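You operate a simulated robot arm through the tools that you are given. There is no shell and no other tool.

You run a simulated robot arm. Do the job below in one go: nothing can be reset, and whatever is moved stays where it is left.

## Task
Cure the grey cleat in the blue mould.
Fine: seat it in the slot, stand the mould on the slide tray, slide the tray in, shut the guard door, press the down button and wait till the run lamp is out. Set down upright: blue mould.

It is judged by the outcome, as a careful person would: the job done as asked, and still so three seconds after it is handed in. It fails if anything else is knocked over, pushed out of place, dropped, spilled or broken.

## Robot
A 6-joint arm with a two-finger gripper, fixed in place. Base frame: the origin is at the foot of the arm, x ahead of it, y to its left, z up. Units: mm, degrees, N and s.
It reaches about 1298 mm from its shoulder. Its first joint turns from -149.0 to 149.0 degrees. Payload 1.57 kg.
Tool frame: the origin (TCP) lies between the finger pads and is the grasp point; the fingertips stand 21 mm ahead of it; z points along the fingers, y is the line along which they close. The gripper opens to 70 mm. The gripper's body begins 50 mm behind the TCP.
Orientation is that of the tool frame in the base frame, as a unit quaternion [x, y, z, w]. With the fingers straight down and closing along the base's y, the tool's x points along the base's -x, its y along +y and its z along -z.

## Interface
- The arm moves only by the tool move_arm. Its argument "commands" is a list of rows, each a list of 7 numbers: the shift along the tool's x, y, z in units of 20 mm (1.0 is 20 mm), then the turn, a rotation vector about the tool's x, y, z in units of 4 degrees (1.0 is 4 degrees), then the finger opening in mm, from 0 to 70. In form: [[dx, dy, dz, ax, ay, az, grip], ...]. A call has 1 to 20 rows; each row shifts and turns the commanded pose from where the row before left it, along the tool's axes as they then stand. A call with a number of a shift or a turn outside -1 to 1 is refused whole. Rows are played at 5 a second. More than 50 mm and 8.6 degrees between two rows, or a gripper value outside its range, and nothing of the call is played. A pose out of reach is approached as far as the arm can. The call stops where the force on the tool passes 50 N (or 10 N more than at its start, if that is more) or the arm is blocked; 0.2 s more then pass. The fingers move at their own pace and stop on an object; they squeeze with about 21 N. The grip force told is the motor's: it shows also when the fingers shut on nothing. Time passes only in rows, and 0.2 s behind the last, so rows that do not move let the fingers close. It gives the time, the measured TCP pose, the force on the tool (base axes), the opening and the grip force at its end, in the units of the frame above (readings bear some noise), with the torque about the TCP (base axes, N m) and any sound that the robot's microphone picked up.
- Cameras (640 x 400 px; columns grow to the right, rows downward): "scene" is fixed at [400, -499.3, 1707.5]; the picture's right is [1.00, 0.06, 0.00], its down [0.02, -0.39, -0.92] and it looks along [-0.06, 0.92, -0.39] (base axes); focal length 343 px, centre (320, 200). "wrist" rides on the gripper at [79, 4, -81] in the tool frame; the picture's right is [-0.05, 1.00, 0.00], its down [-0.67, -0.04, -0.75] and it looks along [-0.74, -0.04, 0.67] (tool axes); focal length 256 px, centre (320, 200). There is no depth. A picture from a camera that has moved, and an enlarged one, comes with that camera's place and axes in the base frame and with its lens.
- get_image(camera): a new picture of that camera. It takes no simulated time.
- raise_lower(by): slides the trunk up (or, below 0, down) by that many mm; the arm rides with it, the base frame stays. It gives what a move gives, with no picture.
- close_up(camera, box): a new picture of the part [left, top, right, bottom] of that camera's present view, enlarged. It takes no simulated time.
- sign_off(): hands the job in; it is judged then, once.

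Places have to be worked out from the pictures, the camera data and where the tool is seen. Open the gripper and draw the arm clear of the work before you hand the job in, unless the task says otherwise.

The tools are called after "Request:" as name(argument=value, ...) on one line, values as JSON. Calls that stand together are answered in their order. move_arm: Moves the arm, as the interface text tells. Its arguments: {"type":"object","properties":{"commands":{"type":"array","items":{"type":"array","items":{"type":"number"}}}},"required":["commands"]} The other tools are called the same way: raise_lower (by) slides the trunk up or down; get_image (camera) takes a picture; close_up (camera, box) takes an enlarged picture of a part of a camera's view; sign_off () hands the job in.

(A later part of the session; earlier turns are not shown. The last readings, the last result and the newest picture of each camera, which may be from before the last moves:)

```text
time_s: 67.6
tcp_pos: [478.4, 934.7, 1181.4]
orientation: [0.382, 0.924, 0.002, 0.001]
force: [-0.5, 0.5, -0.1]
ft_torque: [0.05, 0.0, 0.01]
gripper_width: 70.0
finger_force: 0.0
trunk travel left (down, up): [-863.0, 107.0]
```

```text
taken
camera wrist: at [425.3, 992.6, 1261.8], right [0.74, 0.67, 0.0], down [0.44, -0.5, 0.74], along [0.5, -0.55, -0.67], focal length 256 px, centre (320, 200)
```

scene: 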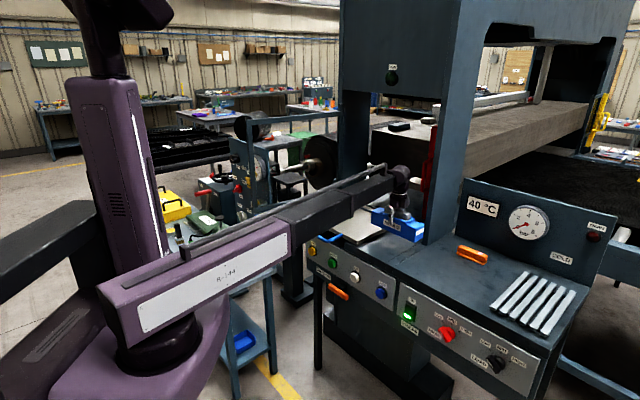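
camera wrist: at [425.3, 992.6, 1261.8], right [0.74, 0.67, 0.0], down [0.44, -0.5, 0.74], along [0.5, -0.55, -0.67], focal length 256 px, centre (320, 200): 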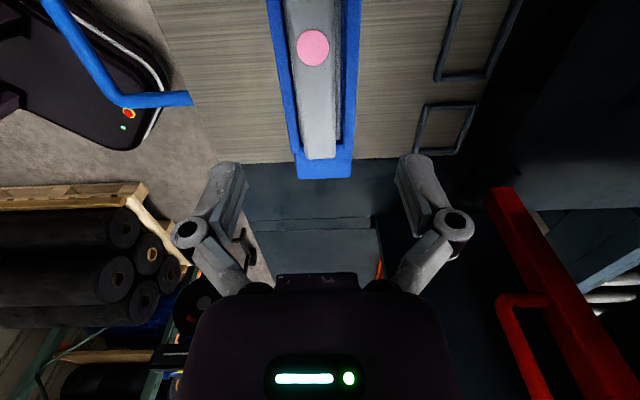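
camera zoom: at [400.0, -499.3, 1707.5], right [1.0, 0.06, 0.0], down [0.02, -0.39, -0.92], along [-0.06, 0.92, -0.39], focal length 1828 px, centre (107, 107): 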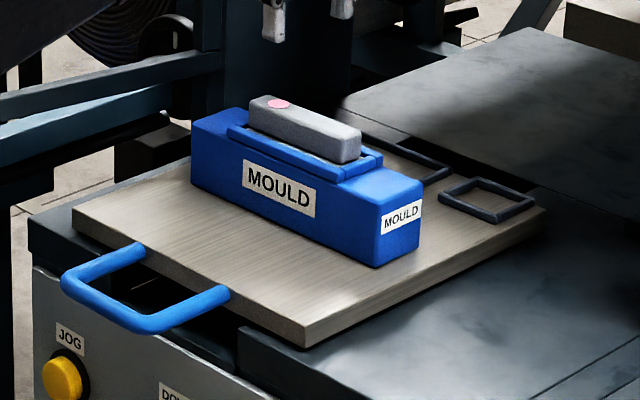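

The mould stands upright on the tray with the cleat seated. Before pushing the tray, I look at the door post from here.

Request:
close_up(camera="wrist", box=[400, 120, 640, 400])

Request:
close_up(camera="scene", box=[330, 100, 480, 240])

Request:
close_up(camera="scene", box=[330, 0, 540, 110])

```text
1.43 times, centred on (520, 260) of wrist
camera zoom: at [425.3, 992.6, 1261.8], right [0.74, 0.67, 0.0], down [0.44, -0.5, 0.74], along [0.5, -0.55, -0.67], focal length 366 px, centre (34, 114)
```

zoom: 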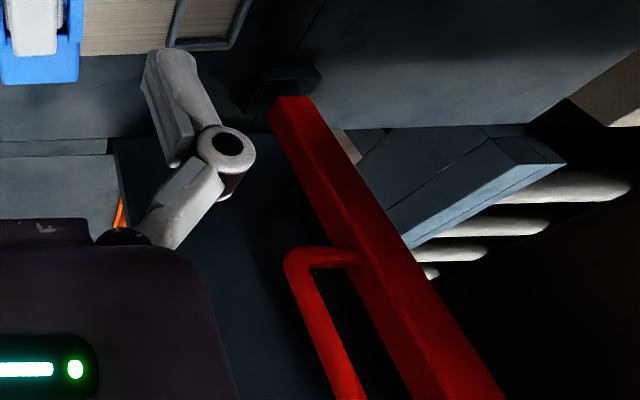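

```text
2.86 times, centred on (405, 170) of scene
camera zoom: at [400.0, -499.3, 1707.5], right [1.0, 0.06, 0.0], down [0.02, -0.39, -0.92], along [-0.06, 0.92, -0.39], focal length 979 px, centre (77, 286)
```

zoom: 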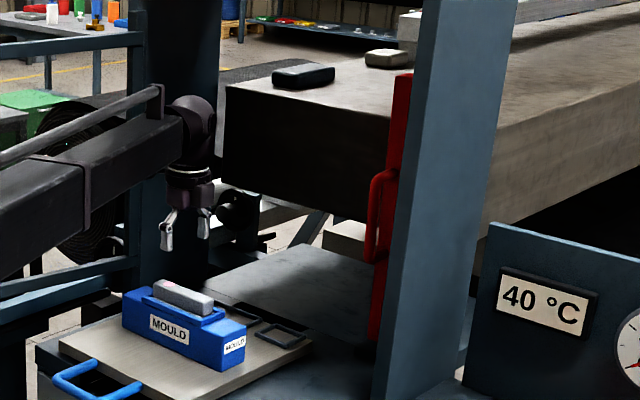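

```text
3.05 times, centred on (435, 55) of scene
camera zoom: at [400.0, -499.3, 1707.5], right [1.0, 0.06, 0.0], down [0.02, -0.39, -0.92], along [-0.06, 0.92, -0.39], focal length 1044 px, centre (-30, 642)
```

zoom: 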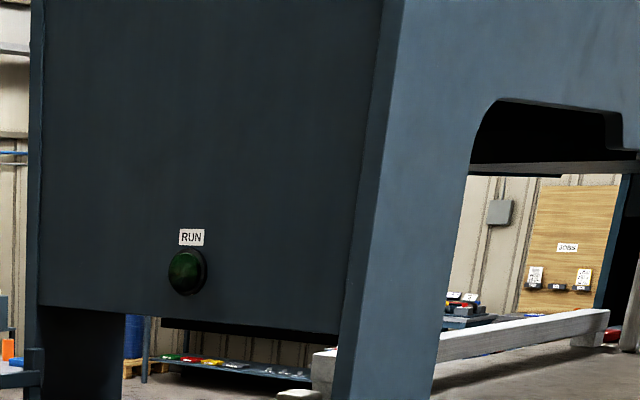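

The tray handle bar runs L≈279–381 at F≈777, z≈994. I move over its middle to grip it and push the tray.

Request:
move_arm(commands=[[0.03, -1, 0, 0, 0, 0, 70], [0.03, -1, 0, 0, 0, 0, 70], [0.03, -1, 0, 0, 0, 0, 70], [0.03, -1, 0, 0, 0, 0, 70], [0.03, -1, 0, 0, 0, 0, 70], [0.03, -1, 0, 0, 0, 0, 70], [0.03, -1, 0, 0, 0, 0, 70], [0.03, -1, 0, 0, 0, 0, 70], [0.03, -1, 0, 0, 0, 0, 70], [0.03, -1, 0, 0, 0, 0, 70], [0.03, -1, 0, 0, 0, 0, 70]])

Request:
raise_lower(by=-100)

Request:
get_image(camera="wrist")

Request:
close_up(camera="scene", box=[270, 170, 430, 290])

```text
time_s: 70.0
tcp_pos: [318.9, 782.3, 1181.8]
orientation: [0.382, 0.924, 0.002, 0.0]
force: [-0.2, -0.5, 0.6]
ft_torque: [-0.01, 0.04, -0.01]
gripper_width: 70.2
finger_force: 0.1
trunk travel left (down, up): [-863.0, 107.0]
```

```text
time_s: 71.3
tcp_pos: [320.2, 784.0, 1081.3]
orientation: [0.382, 0.924, 0.002, 0.001]
force: [-0.1, 0.4, 0.1]
ft_torque: [0.04, 0.05, 0.0]
gripper_width: 70.0
finger_force: 0.0
trunk travel left (down, up): [-763.0, 207.0]
```

```text
taken
camera wrist: at [265.8, 841.4, 1162.1], right [0.74, 0.67, 0.0], down [0.44, -0.5, 0.74], along [0.5, -0.55, -0.67], focal length 256 px, centre (320, 200)
```

wrist: 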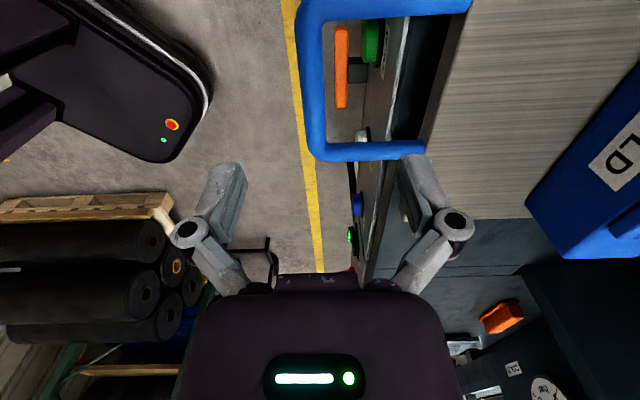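

```text
3.33 times, centred on (350, 230) of scene
camera zoom: at [400.0, -499.3, 1707.5], right [1.0, 0.06, 0.0], down [0.02, -0.39, -0.92], along [-0.06, 0.92, -0.39], focal length 1142 px, centre (220, 100)
```

zoom: 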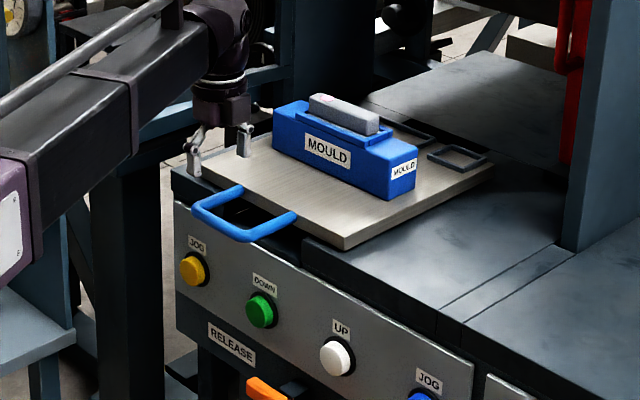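

The bar is 3 mm behind the TCP in F. I correct and lower 76 mm so that the fingers straddle the bar.

Request:
move_arm(commands=[[0, -0.16, 0, 0, 0, 0, 60], [0, 0, 0, 0, 0, 0, 60]])

Request:
raise_lower(by=-75)

Request:
get_image(camera="wrist")

Request:
close_up(camera="scene", box=[290, 200, 370, 260])

```text
time_s: 71.9
tcp_pos: [316.3, 780.1, 1081.4]
orientation: [0.382, 0.924, 0.002, 0.001]
force: [-0.4, -0.6, -0.1]
ft_torque: [0.03, 0.03, -0.01]
gripper_width: 59.9
finger_force: 0.0
trunk travel left (down, up): [-763.0, 207.0]
```

```text
time_s: 73.0
tcp_pos: [316.3, 781.6, 1006.5]
orientation: [0.382, 0.924, 0.002, 0.0]
force: [0.0, 0.0, 0.6]
ft_torque: [-0.01, 0.0, 0.05]
gripper_width: 59.9
finger_force: 0.0
trunk travel left (down, up): [-688.0, 282.0]
```

```text
taken
camera wrist: at [262.9, 839.4, 1087.1], right [0.74, 0.67, 0.0], down [0.44, -0.5, 0.74], along [0.5, -0.55, -0.67], focal length 256 px, centre (320, 200)
```

wrist: 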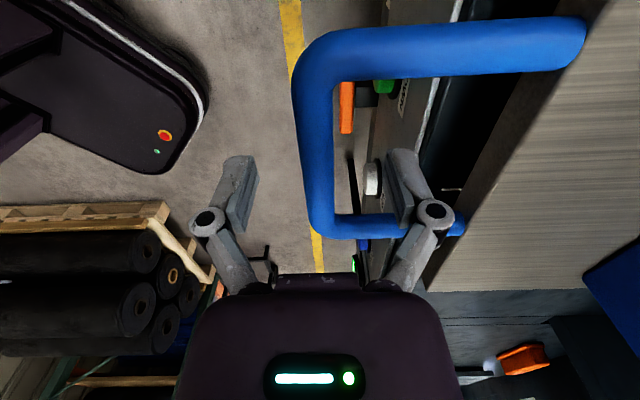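

```text
6.67 times, centred on (330, 230) of scene
camera zoom: at [400.0, -499.3, 1707.5], right [1.0, 0.06, 0.0], down [0.02, -0.39, -0.92], along [-0.06, 0.92, -0.39], focal length 2284 px, centre (253, 0)
```

zoom: 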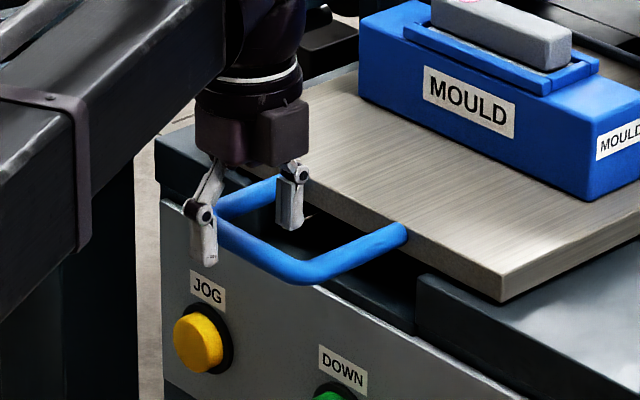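

The fingers straddle the bar. I close on it.

Request:
move_arm(commands=[[0, 0, 0, 0, 0, 0, 40], [0, 0, 0, 0, 0, 0, 20], [0, 0, 0, 0, 0, 0, 5], [0, 0, 0, 0, 0, 0, 5], [0, 0, 0, 0, 0, 0, 5]])

Request:
get_image(camera="wrist")

```text
time_s: 74.2
tcp_pos: [314.5, 780.9, 1005.2]
orientation: [0.382, 0.924, 0.001, 0.001]
force: [-2.1, -1.8, -0.8]
ft_torque: [-0.04, 0.07, 0.4]
gripper_width: 15.4
finger_force: 32.1
trunk travel left (down, up): [-688.0, 282.0]
```

```text
taken
camera wrist: at [262.7, 839.3, 1087.0], right [0.74, 0.67, 0.0], down [0.44, -0.5, 0.74], along [0.5, -0.55, -0.67], focal length 256 px, centre (320, 200)
```

wrist: 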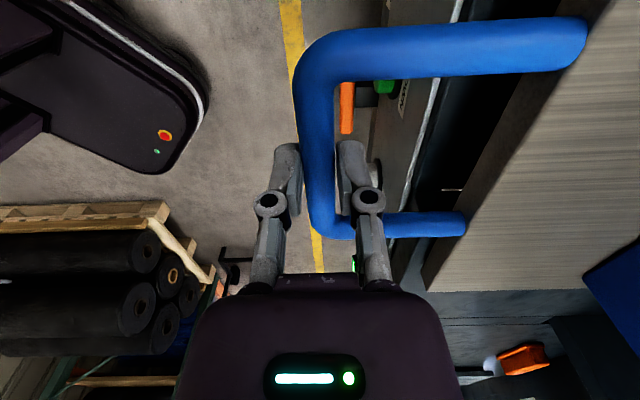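

The bar is gripped at 15.4 mm. I push the tray in gently along +F, 80 mm first.

Request:
move_arm(commands=[[0, 0.1, 0, 0, 0, 0, 5], [0, 0.2, 0, 0, 0, 0, 5], [0, 0.3, 0, 0, 0, 0, 5], [0, 0.4, 0, 0, 0, 0, 5], [0, 0.5, 0, 0, 0, 0, 5], [0, 0.5, 0, 0, 0, 0, 5], [0, 0.5, 0, 0, 0, 0, 5], [0, 0.5, 0, 0, 0, 0, 5], [0, 0.4, 0, 0, 0, 0, 5], [0, 0.3, 0, 0, 0, 0, 5], [0, 0.2, 0, 0, 0, 0, 5], [0, 0.1, 0, 0, 0, 0, 5]])

Request:
get_image(camera="wrist")

Request:
close_up(camera="scene", box=[290, 170, 430, 270])

```text
time_s: 76.8
tcp_pos: [374.5, 838.8, 1006.0]
orientation: [0.382, 0.924, 0.002, 0.001]
force: [-2.1, -1.5, -0.9]
ft_torque: [-0.44, -0.37, 0.34]
gripper_width: 15.6
finger_force: 32.1
trunk travel left (down, up): [-688.0, 282.0]
```

```text
taken
camera wrist: at [319.9, 896.4, 1087.1], right [0.74, 0.67, 0.0], down [0.44, -0.5, 0.74], along [0.5, -0.55, -0.67], focal length 256 px, centre (320, 200)
```

wrist: 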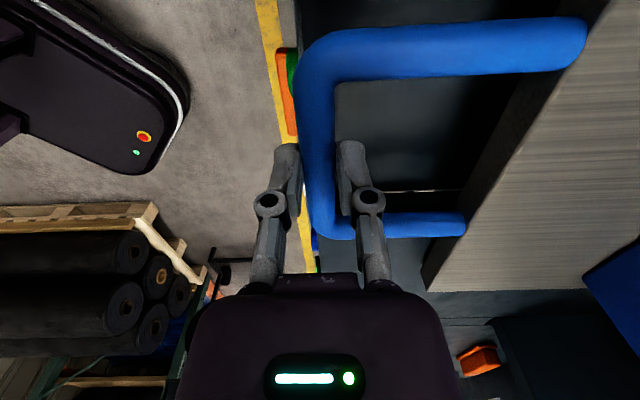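

```text
4.00 times, centred on (360, 220) of scene
camera zoom: at [400.0, -499.3, 1707.5], right [1.0, 0.06, 0.0], down [0.02, -0.39, -0.92], along [-0.06, 0.92, -0.39], focal length 1371 px, centre (160, 120)
```

zoom: 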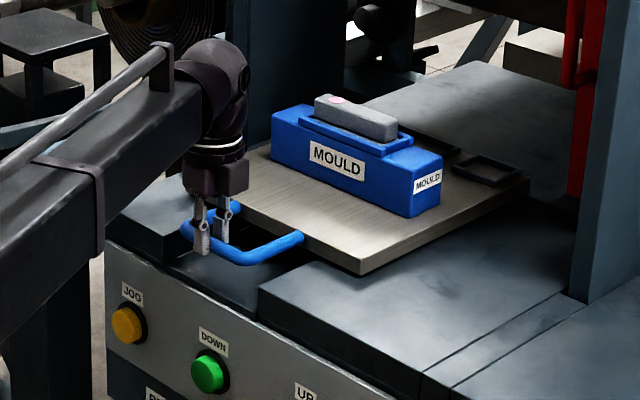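

The tray slides freely. I continue 150 mm.

Request:
move_arm(commands=[[0, 0.2, 0, 0, 0, 0, 5], [0, 0.4, 0, 0, 0, 0, 5], [0, 0.5, 0, 0, 0, 0, 5], [0, 0.5, 0, 0, 0, 0, 5], [0, 0.5, 0, 0, 0, 0, 5], [0, 0.5, 0, 0, 0, 0, 5], [0, 0.5, 0, 0, 0, 0, 5], [0, 0.5, 0, 0, 0, 0, 5], [0, 0.5, 0, 0, 0, 0, 5], [0, 0.5, 0, 0, 0, 0, 5], [0, 0.5, 0, 0, 0, 0, 5], [0, 0.5, 0, 0, 0, 0, 5], [0, 0.5, 0, 0, 0, 0, 5], [0, 0.5, 0, 0, 0, 0, 5], [0, 0.5, 0, 0, 0, 0, 5], [0, 0.4, 0, 0, 0, 0, 5], [0, 0.2, 0, 0, 0, 0, 5]])

Request:
get_image(camera="wrist")

Request:
close_up(camera="scene", box=[290, 150, 470, 270])

```text
time_s: 80.4
tcp_pos: [481.1, 946.8, 1006.6]
orientation: [0.383, 0.924, 0.001, 0.0]
force: [1.9, -4.2, -1.3]
ft_torque: [-0.29, -0.25, 0.31]
gripper_width: 15.6
finger_force: 31.6
trunk travel left (down, up): [-688.0, 282.0]
```

```text
taken
camera wrist: at [428.4, 1005.0, 1087.1], right [0.74, 0.67, 0.0], down [0.44, -0.5, 0.74], along [0.5, -0.55, -0.67], focal length 256 px, centre (320, 200)
```

wrist: 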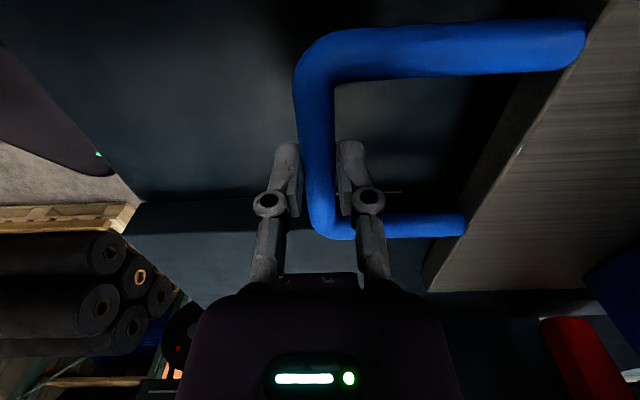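

```text
3.33 times, centred on (380, 210) of scene
camera zoom: at [400.0, -499.3, 1707.5], right [1.0, 0.06, 0.0], down [0.02, -0.39, -0.92], along [-0.06, 0.92, -0.39], focal length 1142 px, centre (120, 167)
```

zoom: 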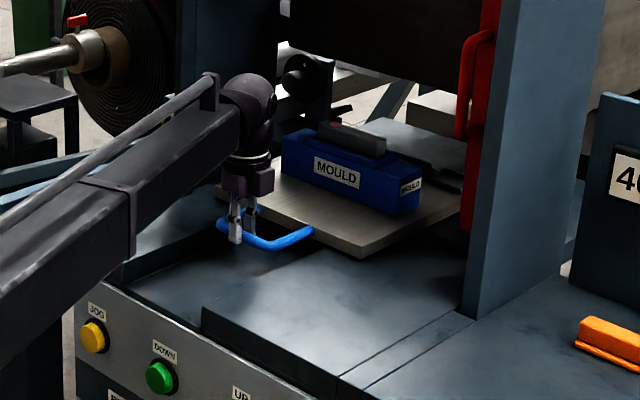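

Moving smoothly with low force; TCP at F≈1010. I continue another 100 mm, watching force and reach.

Request:
move_arm(commands=[[0, 0.2, 0, 0, 0, 0, 5], [0, 0.4, 0, 0, 0, 0, 5], [0, 0.5, 0, 0, 0, 0, 5], [0, 0.5, 0, 0, 0, 0, 5], [0, 0.5, 0, 0, 0, 0, 5], [0, 0.5, 0, 0, 0, 0, 5], [0, 0.5, 0, 0, 0, 0, 5], [0, 0.5, 0, 0, 0, 0, 5], [0, 0.5, 0, 0, 0, 0, 5], [0, 0.5, 0, 0, 0, 0, 5], [0, 0.3, 0, 0, 0, 0, 5], [0, 0.1, 0, 0, 0, 0, 5]])

Request:
get_image(camera="wrist")

Request:
close_up(camera="scene", box=[290, 130, 470, 250])

```text
time_s: 83.0
tcp_pos: [536.5, 1001.1, 1006.5]
orientation: [0.381, 0.924, 0.003, 0.0]
force: [-19.6, 15.5, 3.3]
ft_torque: [0.45, 0.57, 0.31]
gripper_width: 15.7
finger_force: 31.6
out of reach, approached as far as the arm can: row 9, 10, 11
trunk travel left (down, up): [-688.0, 282.0]
```

```text
taken
camera wrist: at [483.1, 1059.2, 1087.3], right [0.74, 0.67, 0.01], down [0.45, -0.5, 0.74], along [0.5, -0.55, -0.67], focal length 256 px, centre (320, 200)
```

wrist: 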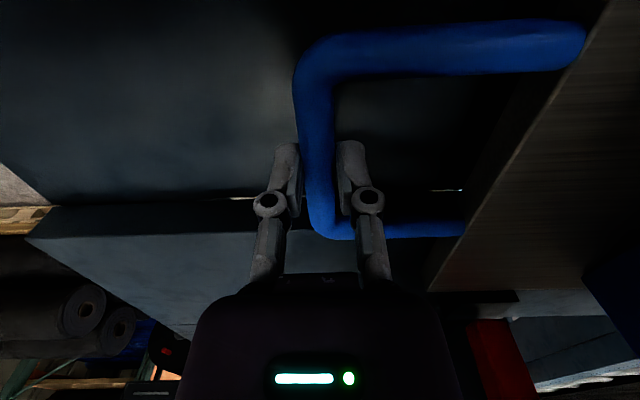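

```text
3.33 times, centred on (380, 190) of scene
camera zoom: at [400.0, -499.3, 1707.5], right [1.0, 0.06, 0.0], down [0.02, -0.39, -0.92], along [-0.06, 0.92, -0.39], focal length 1142 px, centre (120, 233)
```

zoom: 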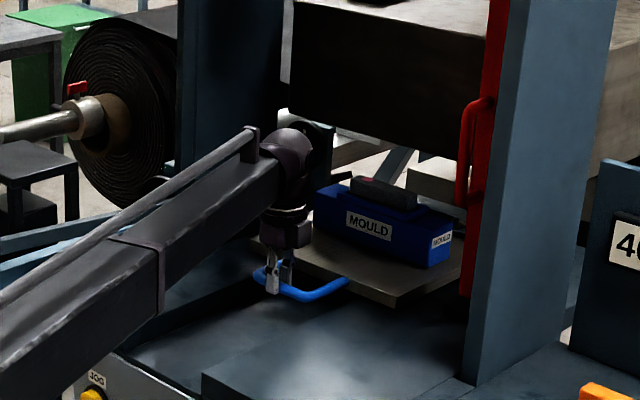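

The vertical tool reaches its limit at radius ≈1136 mm (F≈1087), with the tray pushed 310 mm. I will release, back off, and push further with the tool pitched forward.

Request:
move_arm(commands=[[0, 0, 0, 0, 0, 0, 30], [0, 0, 0, 0, 0, 0, 50], [0, 0, 0, 0, 0, 0, 50]])

Request:
raise_lower(by=100)

Request:
get_image(camera="wrist")

Request:
close_up(camera="scene", box=[290, 130, 470, 250])

```text
time_s: 83.8
tcp_pos: [541.3, 998.4, 1005.2]
orientation: [0.382, 0.924, 0.003, 0.002]
force: [0.4, 0.5, 0.0]
ft_torque: [0.03, 0.01, 0.01]
gripper_width: 50.2
finger_force: 0.1
trunk travel left (down, up): [-688.0, 282.0]
```

```text
time_s: 85.2
tcp_pos: [541.5, 998.3, 1106.7]
orientation: [0.382, 0.924, 0.003, 0.001]
force: [-0.6, 0.3, 0.2]
ft_torque: [0.0, -0.01, -0.03]
gripper_width: 49.9
finger_force: 0.1
trunk travel left (down, up): [-788.0, 182.0]
```

```text
taken
camera wrist: at [487.5, 1056.9, 1186.8], right [0.74, 0.67, 0.01], down [0.44, -0.5, 0.74], along [0.5, -0.55, -0.67], focal length 256 px, centre (320, 200)
```

wrist: 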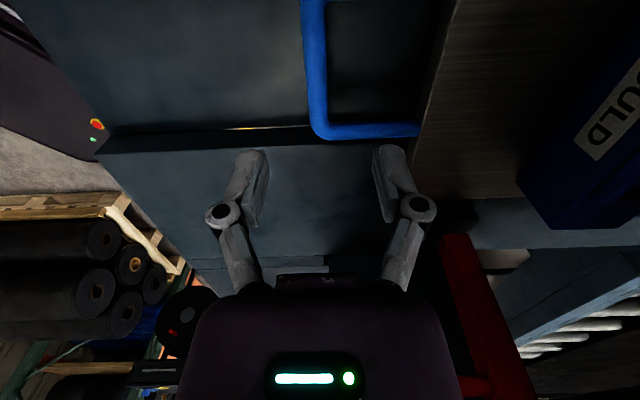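

```text
3.33 times, centred on (380, 190) of scene
camera zoom: at [400.0, -499.3, 1707.5], right [1.0, 0.06, 0.0], down [0.02, -0.39, -0.92], along [-0.06, 0.92, -0.39], focal length 1142 px, centre (120, 233)
```

zoom: 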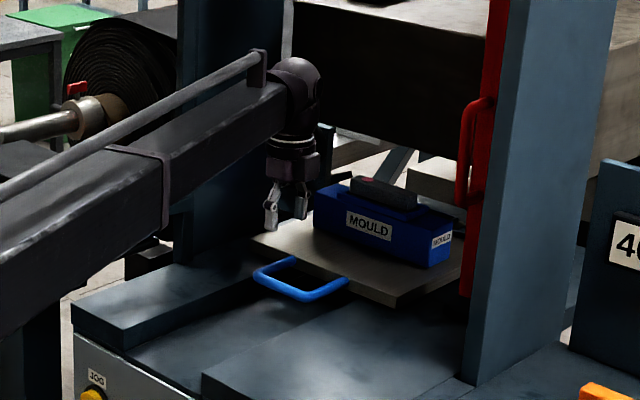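

I back off 240 mm along −F and turn the tool back by 90° so it faces the press.

Request:
move_arm(commands=[[0, -1, 0, 0, 0, 0, 30], [0, -1, 0, 0, 0, 0, 10], [0, -1, 0, 0, 0, 0, 0], [0, -1, 0, 0, 0, 0, 0], [0, -1, 0, 0, 0, 0, 0], [0, -1, 0, 0, 0, 0, 0], [0, -1, 0, 0, 0, 0, 0], [0, -1, 0, 0, 0, 0, 0], [0, -1, 0, 0, 0, 0, 0], [0, -1, 0, 0, 0, 0, 0], [0, -1, 0, 0, 0, 0, 0], [0, -1, 0, 0, 0, 0, 0]])

Request:
move_arm(commands=[[0, 0, 0, 0, 0, -0.978, 0], [0, 0, 0, 0, 0, -0.978, 0], [0, 0, 0, 0, 0, -0.978, 0], [0, 0, 0, 0, 0, -0.978, 0], [0, 0, 0, 0, 0, -0.978, 0], [0, 0, 0, 0, 0, -0.978, 0], [0, 0, 0, 0, 0, -0.978, 0], [0, 0, 0, 0, 0, -0.978, 0], [0, 0, 0, 0, 0, -0.978, 0], [0, 0, 0, 0, 0, -0.978, 0], [0, 0, 0, 0, 0, -0.978, 0], [0, 0, 0, 0, 0, -0.978, 0]])

Request:
move_arm(commands=[[0, 0, 0, 0, 0, -0.978, 0], [0, 0, 0, 0, 0, -0.978, 0], [0, 0, 0, 0, 0, -0.978, 0], [0, 0, 0, 0, 0, -0.978, 0], [0, 0, 0, 0, 0, -0.978, 0], [0, 0, 0, 0, 0, -0.978, 0], [0, 0, 0, 0, 0, -0.978, 0], [0, 0, 0, 0, 0, -0.978, 0], [0, 0, 0, 0, 0, -0.978, 0], [0, 0, 0, 0, 0, -0.978, 0], [0, 0, 0, 0, 0, -0.978, 0]])

Request:
get_image(camera="wrist")

Request:
get_image(camera="scene")

```text
time_s: 87.8
tcp_pos: [371.5, 828.2, 1108.4]
orientation: [0.381, 0.924, 0.003, 0.001]
force: [0.4, -0.4, -1.3]
ft_torque: [0.03, -0.02, 0.01]
gripper_width: 0.0
finger_force: 21.1
trunk travel left (down, up): [-788.0, 182.0]
```

```text
time_s: 90.4
tcp_pos: [371.1, 830.0, 1106.2]
orientation: [-0.018, 1.0, 0.004, 0.002]
force: [0.0, 0.7, 0.4]
ft_torque: [-0.02, -0.01, 0.03]
gripper_width: 0.0
finger_force: 20.9
trunk travel left (down, up): [-788.0, 182.0]
```

```text
time_s: 92.8
tcp_pos: [370.9, 828.9, 1106.0]
orientation: [-0.384, 0.923, 0.001, 0.002]
force: [0.2, 0.1, -0.6]
ft_torque: [0.01, -0.03, -0.02]
gripper_width: 0.0
finger_force: 21.1
trunk travel left (down, up): [-788.0, 182.0]
```

```text
taken
camera wrist: at [311.9, 774.9, 1186.5], right [-0.67, 0.74, 0.0], down [0.49, 0.44, 0.75], along [0.56, 0.5, -0.66], focal length 256 px, centre (320, 200)
```

wrist: 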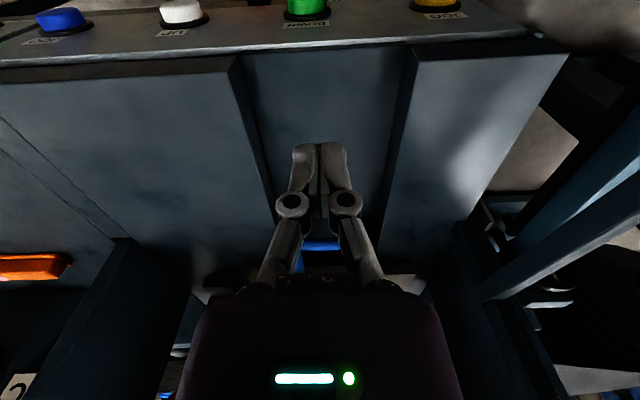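

```text
taken
```

scene: 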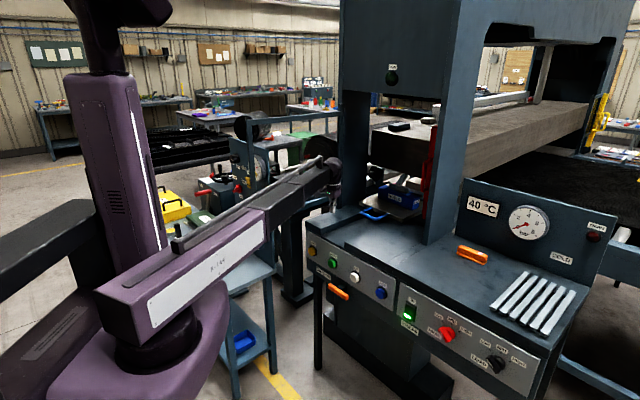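

Now I pitch the tool forward by 56° (fingers closed).

Request:
move_arm(commands=[[0, 0, 0, 0, -1, 0, 0], [0, 0, 0, 0, -1, 0, 0], [0, 0, 0, 0, -1, 0, 0], [0, 0, 0, 0, -1, 0, 0], [0, 0, 0, 0, -1, 0, 0], [0, 0, 0, 0, -1, 0, 0], [0, 0, 0, 0, -1, 0, 0], [0, 0, 0, 0, -1, 0, 0], [0, 0, 0, 0, -1, 0, 0], [0, 0, 0, 0, -1, 0, 0], [0, 0, 0, 0, -1, 0, 0], [0, 0, 0, 0, -1, 0, 0], [0, 0, 0, 0, -1, 0, 0], [0, 0, 0, 0, -1, 0, 0]])

Request:
get_image(camera="wrist")

Request:
get_image(camera="scene")

```text
time_s: 95.8
tcp_pos: [371.2, 828.8, 1189.4]
orientation: [-0.337, 0.814, 0.181, 0.437]
force: [-0.3, -0.8, -0.3]
ft_torque: [-0.02, -0.03, -0.01]
gripper_width: 0.1
finger_force: 20.3
out of reach, approached as far as the arm can: row 2, 4, 5, 6, 7, 8, 9, 10, 11, 12, 13, 14
trunk travel left (down, up): [-788.0, 182.0]
```

```text
taken
camera wrist: at [289.1, 752.2, 1167.8], right [-0.69, 0.73, 0.04], down [-0.15, -0.2, 0.97], along [0.71, 0.66, 0.25], focal length 256 px, centre (320, 200)
```

wrist: 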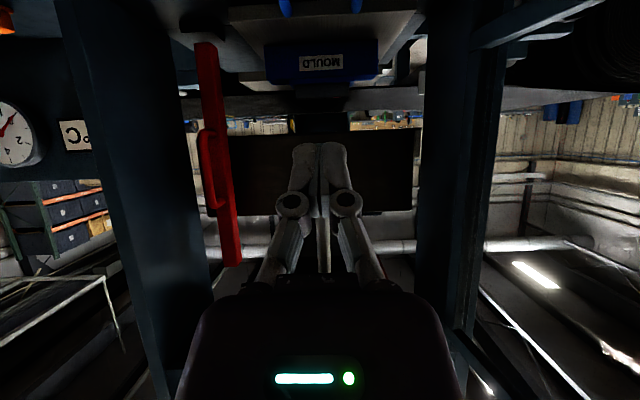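

```text
taken
```

scene: 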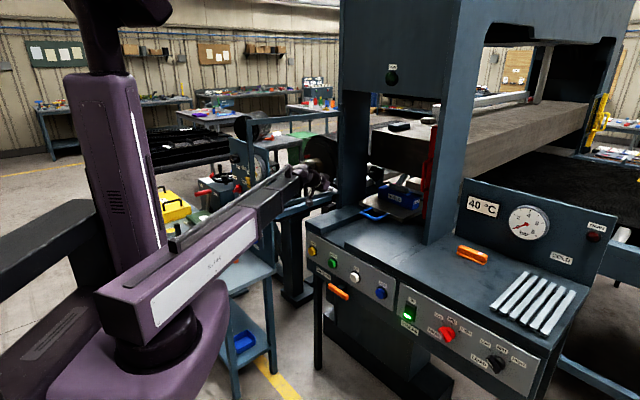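

I look at the door and throat from this low forward view.

Request:
close_up(camera="wrist", box=[150, 0, 470, 200])

Request:
close_up(camera="wrist", box=[150, 180, 290, 330])

```text
2.00 times, centred on (310, 100) of wrist
camera zoom: at [289.1, 752.2, 1167.8], right [-0.69, 0.73, 0.04], down [-0.15, -0.2, 0.97], along [0.71, 0.66, 0.25], focal length 512 px, centre (340, 400)
```

zoom: 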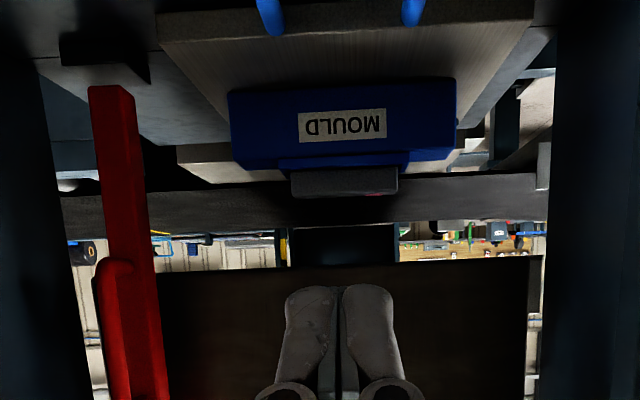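

```text
2.67 times, centred on (220, 255) of wrist
camera zoom: at [289.1, 752.2, 1167.8], right [-0.69, 0.73, 0.04], down [-0.15, -0.2, 0.97], along [0.71, 0.66, 0.25], focal length 683 px, centre (587, 53)
```

zoom: 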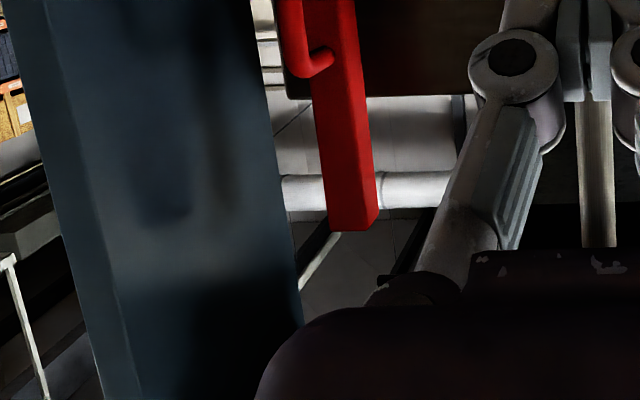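

The red upright is a bar on a dark shoe with a free top. I zoom in on the shoe and its surroundings to see how it is guided.

Request:
close_up(camera="wrist", box=[160, 0, 260, 60])

Request:
close_up(camera="scene", box=[385, 170, 445, 240])

Request:
close_up(camera="wrist", box=[220, 0, 440, 100])

```text
6.40 times, centred on (210, 30) of wrist
camera zoom: at [289.1, 752.2, 1167.8], right [-0.69, 0.73, 0.04], down [-0.15, -0.2, 0.97], along [0.71, 0.66, 0.25], focal length 1638 px, centre (1024, 1288)
```

zoom: 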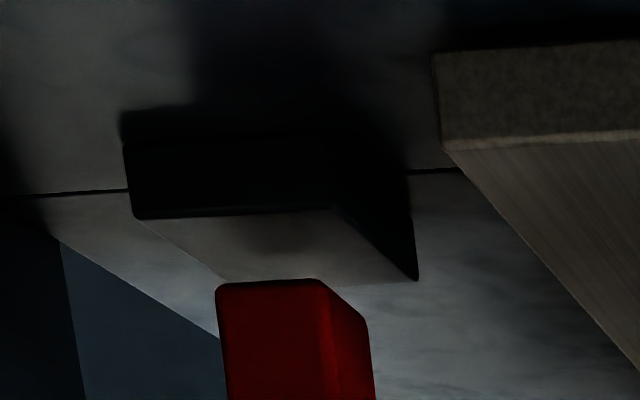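

```text
5.71 times, centred on (415, 205) of scene
camera zoom: at [400.0, -499.3, 1707.5], right [1.0, 0.06, 0.0], down [0.02, -0.39, -0.92], along [-0.06, 0.92, -0.39], focal length 1958 px, centre (-223, 171)
```

zoom: 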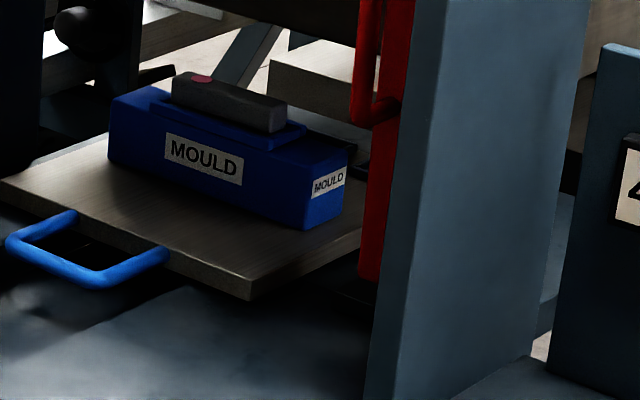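

```text
2.91 times, centred on (330, 50) of wrist
camera zoom: at [289.1, 752.2, 1167.8], right [-0.69, 0.73, 0.04], down [-0.15, -0.2, 0.97], along [0.71, 0.66, 0.25], focal length 745 px, centre (291, 636)
```

zoom: 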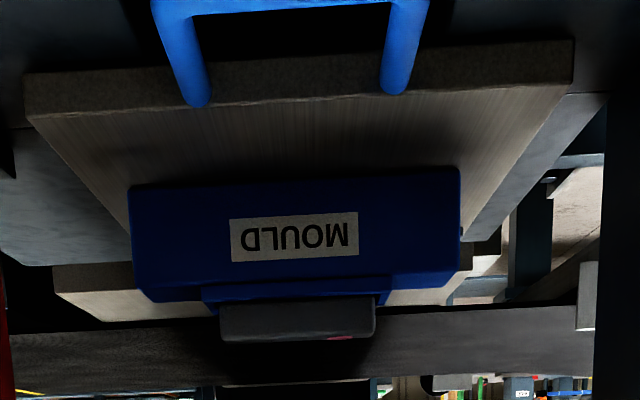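

The door bar seems to hover just above tray height, so the tray likely just needs to reach its stop. I reduce the pitch to about 44° to keep the wrist camera above the table, then move forward to F≈1000 still high.

Request:
move_arm(commands=[[0, 0, 0, 0, 1, 0, 0], [0, 0, 0, 0, 1, 0, 0], [0, 0, 0, 0, 1, 0, 0], [0, 0, 0, 0, 0, 0, 0]])

Request:
get_image(camera="wrist")

```text
time_s: 96.8
tcp_pos: [369.9, 830.8, 1159.3]
orientation: [-0.355, 0.855, 0.146, 0.348]
force: [-0.2, 0.2, 1.2]
ft_torque: [0.02, -0.01, -0.03]
gripper_width: 0.0
finger_force: 21.1
out of reach, approached as far as the arm can: row 1, 2, 3
trunk travel left (down, up): [-788.0, 182.0]
```

```text
taken
camera wrist: at [287.6, 751.9, 1161.5], right [-0.68, 0.73, 0.04], down [-0.01, -0.06, 1.0], along [0.73, 0.68, 0.04], focal length 256 px, centre (320, 200)
```

wrist: 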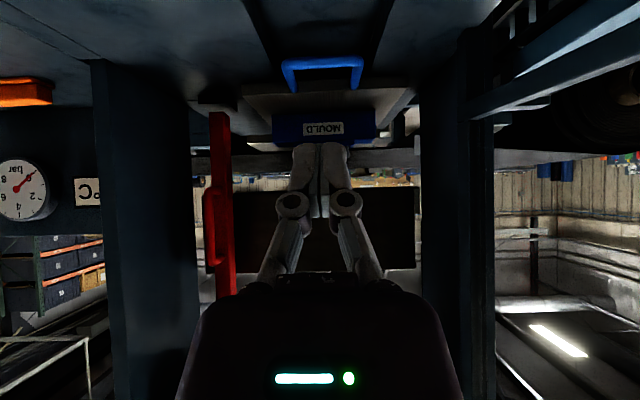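

Pitch is 44°. I move 150 mm forward horizontally, then lower 145 mm to handle height, short of the handle bar.

Request:
move_arm(commands=[[-0.671, 0, 0.6545, 0, 0, 0, 0], [-0.671, 0, 0.6545, 0, 0, 0, 0], [-0.671, 0, 0.6545, 0, 0, 0, 0], [-0.671, 0, 0.6545, 0, 0, 0, 0], [-0.671, 0, 0.6545, 0, 0, 0, 0], [-0.671, 0, 0.6545, 0, 0, 0, 0], [-0.671, 0, 0.6545, 0, 0, 0, 0], [-0.671, 0, 0.6545, 0, 0, 0, 0]])

Request:
raise_lower(by=-120)

Request:
get_image(camera="wrist")

Request:
close_up(camera="scene", box=[270, 150, 450, 270])

```text
time_s: 98.6
tcp_pos: [478.0, 933.2, 1159.1]
orientation: [-0.354, 0.855, 0.146, 0.349]
force: [0.9, 0.2, 1.1]
ft_torque: [0.03, 0.01, 0.0]
gripper_width: 0.0
finger_force: 21.0
trunk travel left (down, up): [-788.0, 182.0]
```

```text
time_s: 100.1
tcp_pos: [476.3, 934.2, 1039.3]
orientation: [-0.355, 0.855, 0.145, 0.348]
force: [-0.2, 0.4, 0.1]
ft_torque: [0.01, 0.03, 0.0]
gripper_width: 0.0
finger_force: 21.0
trunk travel left (down, up): [-668.0, 302.0]
```

```text
taken
camera wrist: at [393.5, 855.9, 1041.6], right [-0.68, 0.73, 0.04], down [-0.01, -0.06, 1.0], along [0.73, 0.68, 0.04], focal length 256 px, centre (320, 200)
```

wrist: 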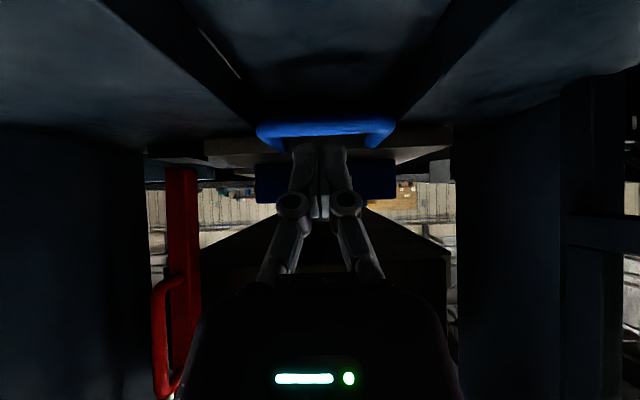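

```text
3.33 times, centred on (360, 210) of scene
camera zoom: at [400.0, -499.3, 1707.5], right [1.0, 0.06, 0.0], down [0.02, -0.39, -0.92], along [-0.06, 0.92, -0.39], focal length 1142 px, centre (187, 167)
```

zoom: 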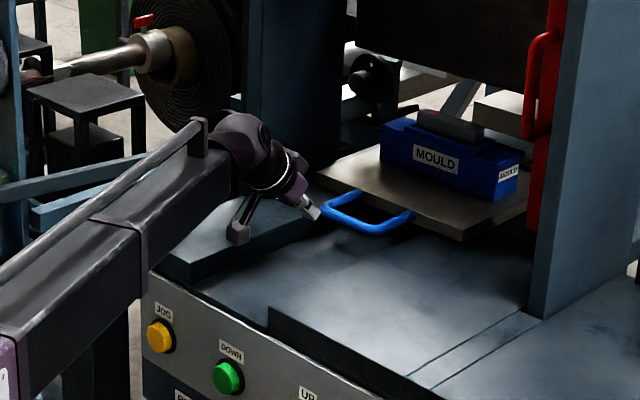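

The bar height confirms z≈994.6. I lower 25 mm and advance toward the bar slowly.

Request:
raise_lower(by=-25)

Request:
move_arm(commands=[[-0.358, 0, 0.349, 0, 0, 0, 0], [-0.358, 0, 0.349, 0, 0, 0, 0], [-0.358, 0, 0.349, 0, 0, 0, 0], [-0.358, 0, 0.349, 0, 0, 0, 0], [-0.358, 0, 0.349, 0, 0, 0, 0], [-0.358, 0, 0.349, 0, 0, 0, 0]])

Request:
get_image(camera="wrist")

Request:
close_up(camera="scene", box=[330, 180, 410, 240])

```text
time_s: 100.8
tcp_pos: [476.8, 933.6, 1015.7]
orientation: [-0.354, 0.856, 0.145, 0.348]
force: [-0.2, -1.1, 0.0]
ft_torque: [0.0, -0.03, 0.02]
gripper_width: 0.0
finger_force: 21.3
trunk travel left (down, up): [-643.0, 327.0]
```

```text
time_s: 102.2
tcp_pos: [519.1, 977.7, 1014.5]
orientation: [-0.355, 0.855, 0.145, 0.349]
force: [-0.6, -0.4, 0.2]
ft_torque: [0.0, 0.02, -0.03]
gripper_width: 0.0
finger_force: 20.6
trunk travel left (down, up): [-643.0, 327.0]
```

```text
taken
camera wrist: at [436.1, 899.2, 1016.3], right [-0.68, 0.73, 0.04], down [-0.01, -0.06, 1.0], along [0.73, 0.68, 0.04], focal length 256 px, centre (320, 200)
```

wrist: 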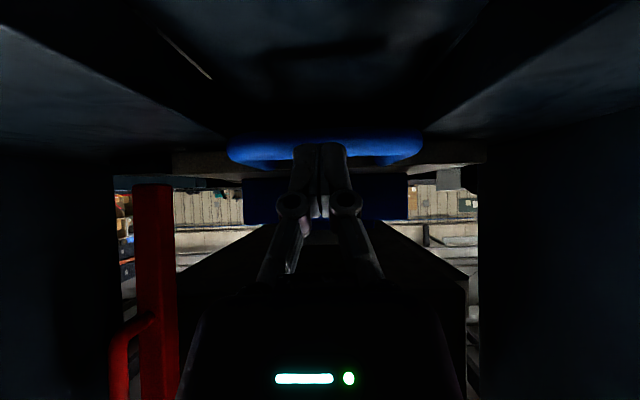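

```text
6.67 times, centred on (370, 210) of scene
camera zoom: at [400.0, -499.3, 1707.5], right [1.0, 0.06, 0.0], down [0.02, -0.39, -0.92], along [-0.06, 0.92, -0.39], focal length 2284 px, centre (-13, 133)
```

zoom: 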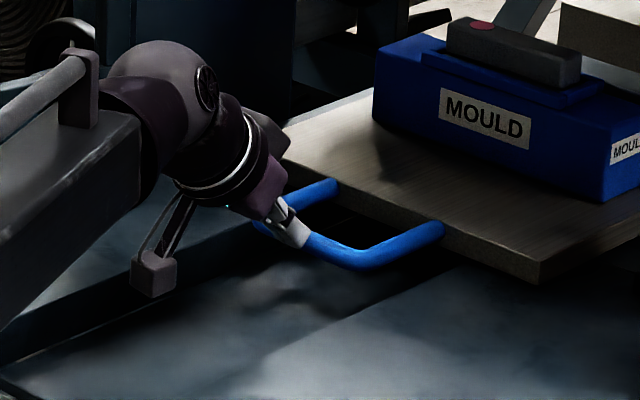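

The tip is about to touch the bar. I push forward slowly 60 mm.

Request:
move_arm(commands=[[-0.143, 0, 0.14, 0, 0, 0, 0], [-0.143, 0, 0.14, 0, 0, 0, 0], [-0.215, 0, 0.21, 0, 0, 0, 0], [-0.215, 0, 0.21, 0, 0, 0, 0], [-0.215, 0, 0.21, 0, 0, 0, 0], [-0.215, 0, 0.21, 0, 0, 0, 0], [-0.215, 0, 0.21, 0, 0, 0, 0], [-0.215, 0, 0.21, 0, 0, 0, 0], [-0.215, 0, 0.21, 0, 0, 0, 0]])

Request:
get_image(camera="wrist")

Request:
close_up(camera="scene", box=[330, 160, 430, 235])

```text
time_s: 104.2
tcp_pos: [554.9, 1013.3, 1014.8]
orientation: [-0.355, 0.855, 0.146, 0.349]
force: [0.6, -2.6, 4.3]
ft_torque: [0.01, -0.04, 0.0]
gripper_width: 0.0
finger_force: 20.7
trunk travel left (down, up): [-643.0, 327.0]
```

```text
taken
camera wrist: at [471.3, 934.3, 1017.1], right [-0.68, 0.73, 0.04], down [-0.01, -0.06, 1.0], along [0.73, 0.68, 0.04], focal length 256 px, centre (320, 200)
```

wrist: 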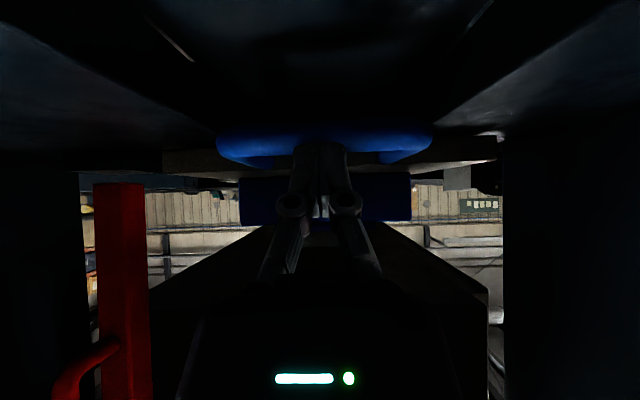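

```text
5.33 times, centred on (380, 198) of scene
camera zoom: at [400.0, -499.3, 1707.5], right [1.0, 0.06, 0.0], down [0.02, -0.39, -0.92], along [-0.06, 0.92, -0.39], focal length 1828 px, centre (0, 213)
```

zoom: 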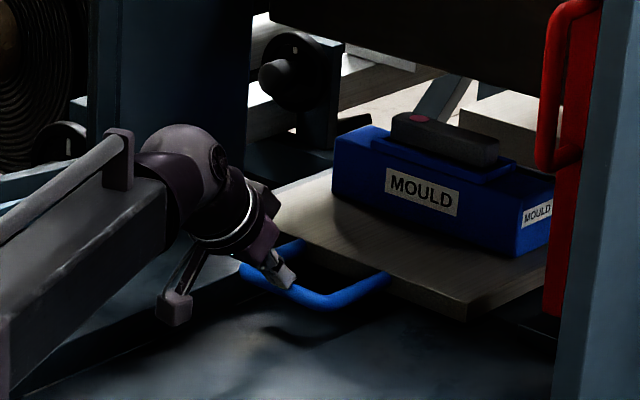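

The tray follows (bar now ≈F 1129) with only about 5 N. I continue pushing toward its stop.

Request:
move_arm(commands=[[-0.215, 0, 0.21, 0, 0, 0, 0], [-0.215, 0, 0.21, 0, 0, 0, 0], [-0.215, 0, 0.21, 0, 0, 0, 0], [-0.215, 0, 0.21, 0, 0, 0, 0], [-0.215, 0, 0.21, 0, 0, 0, 0], [-0.215, 0, 0.21, 0, 0, 0, 0], [-0.215, 0, 0.21, 0, 0, 0, 0], [-0.215, 0, 0.21, 0, 0, 0, 0]])

Request:
get_image(camera="wrist")

Request:
close_up(camera="scene", box=[330, 160, 430, 235])

```text
time_s: 106.0
tcp_pos: [589.7, 1045.0, 1015.4]
orientation: [-0.354, 0.855, 0.145, 0.35]
force: [-2.7, 0.0, 2.8]
ft_torque: [0.07, 0.05, 0.03]
gripper_width: 0.1
finger_force: 20.9
trunk travel left (down, up): [-643.0, 327.0]
```

```text
taken
camera wrist: at [505.8, 967.3, 1016.9], right [-0.68, 0.73, 0.04], down [-0.01, -0.06, 1.0], along [0.73, 0.68, 0.04], focal length 256 px, centre (320, 200)
```

wrist: 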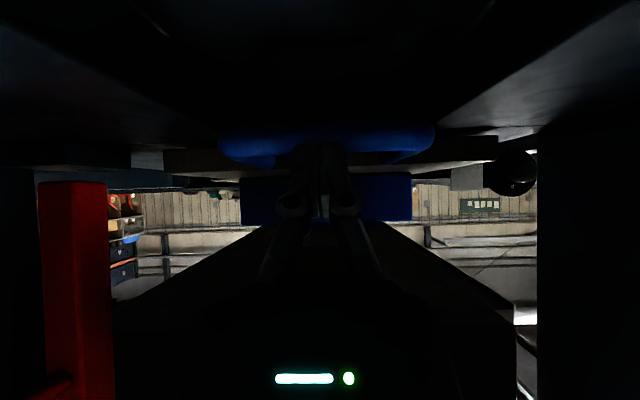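

```text
5.33 times, centred on (380, 198) of scene
camera zoom: at [400.0, -499.3, 1707.5], right [1.0, 0.06, 0.0], down [0.02, -0.39, -0.92], along [-0.06, 0.92, -0.39], focal length 1828 px, centre (0, 213)
```

zoom: 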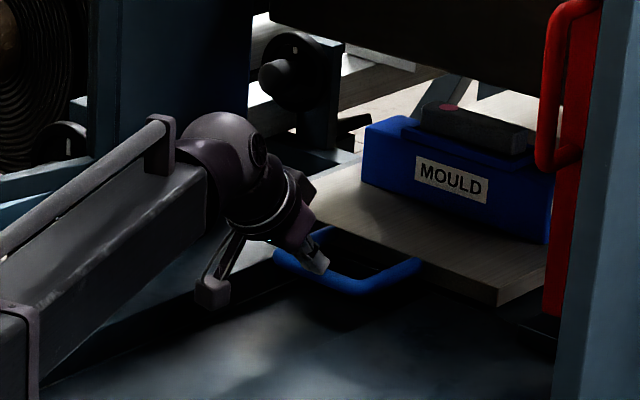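

Still free; bar ≈F 1176. I go on, 36 mm more.

Request:
move_arm(commands=[[-0.215, 0, 0.21, 0, 0, 0, 0], [-0.215, 0, 0.21, 0, 0, 0, 0], [-0.215, 0, 0.21, 0, 0, 0, 0], [-0.215, 0, 0.21, 0, 0, 0, 0], [-0.215, 0, 0.21, 0, 0, 0, 0], [-0.215, 0, 0.21, 0, 0, 0, 0]])

Request:
close_up(camera="scene", box=[340, 150, 440, 225])

```text
time_s: 107.4
tcp_pos: [614.7, 1071.7, 1013.7]
orientation: [-0.355, 0.856, 0.146, 0.348]
force: [0.3, 0.4, -0.3]
ft_torque: [0.04, -0.01, 0.01]
gripper_width: 0.2
finger_force: 28.5
trunk travel left (down, up): [-643.0, 327.0]
```

```text
5.33 times, centred on (390, 188) of scene
camera zoom: at [400.0, -499.3, 1707.5], right [1.0, 0.06, 0.0], down [0.02, -0.39, -0.92], along [-0.06, 0.92, -0.39], focal length 1828 px, centre (-53, 267)
```

zoom: 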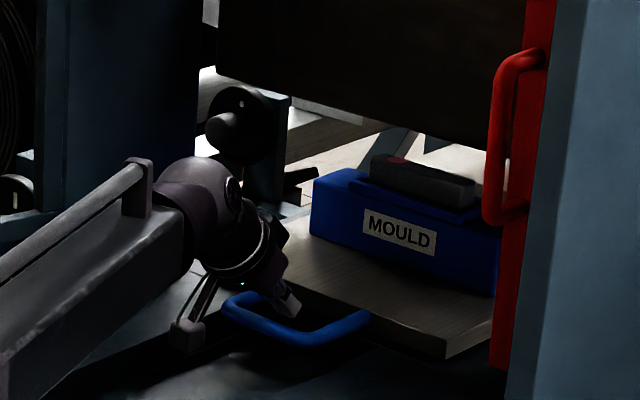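

The last reading shows no force, and comparing scene views the tray stayed at about F 1172 while the fingertip rode over the bar. I raise clear and check the handle and tray.

Request:
raise_lower(by=90)

Request:
close_up(camera="scene", box=[340, 150, 440, 225])

Request:
get_image(camera="wrist")

```text
time_s: 108.6
tcp_pos: [614.5, 1072.4, 1104.5]
orientation: [-0.355, 0.855, 0.145, 0.349]
force: [0.4, -0.3, 0.0]
ft_torque: [0.01, 0.01, 0.0]
gripper_width: 0.0
finger_force: 27.9
trunk travel left (down, up): [-733.0, 237.0]
```

```text
5.33 times, centred on (390, 188) of scene
camera zoom: at [400.0, -499.3, 1707.5], right [1.0, 0.06, 0.0], down [0.02, -0.39, -0.92], along [-0.06, 0.92, -0.39], focal length 1828 px, centre (-53, 267)
```

zoom: 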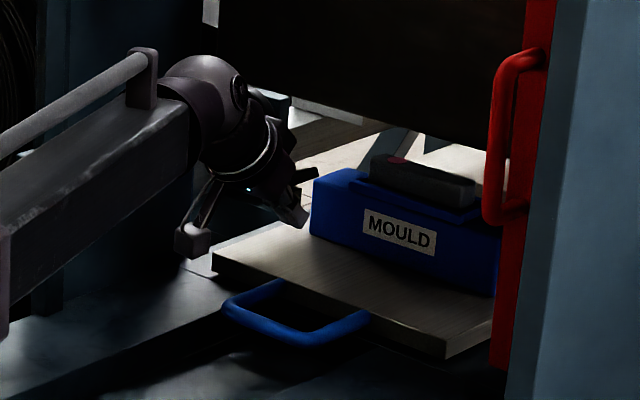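

```text
taken
camera wrist: at [531.6, 993.4, 1106.2], right [-0.68, 0.73, 0.04], down [-0.01, -0.06, 1.0], along [0.73, 0.68, 0.04], focal length 256 px, centre (320, 200)
```

wrist: 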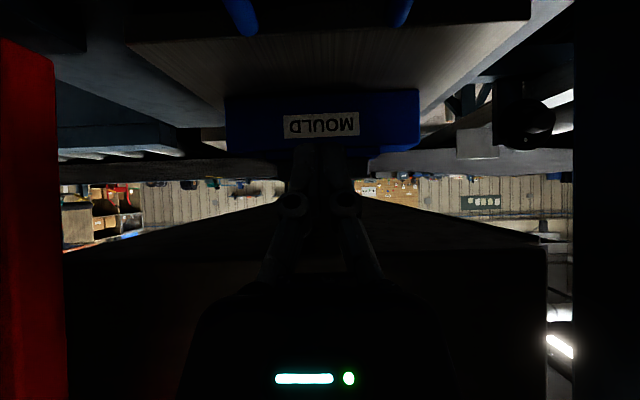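

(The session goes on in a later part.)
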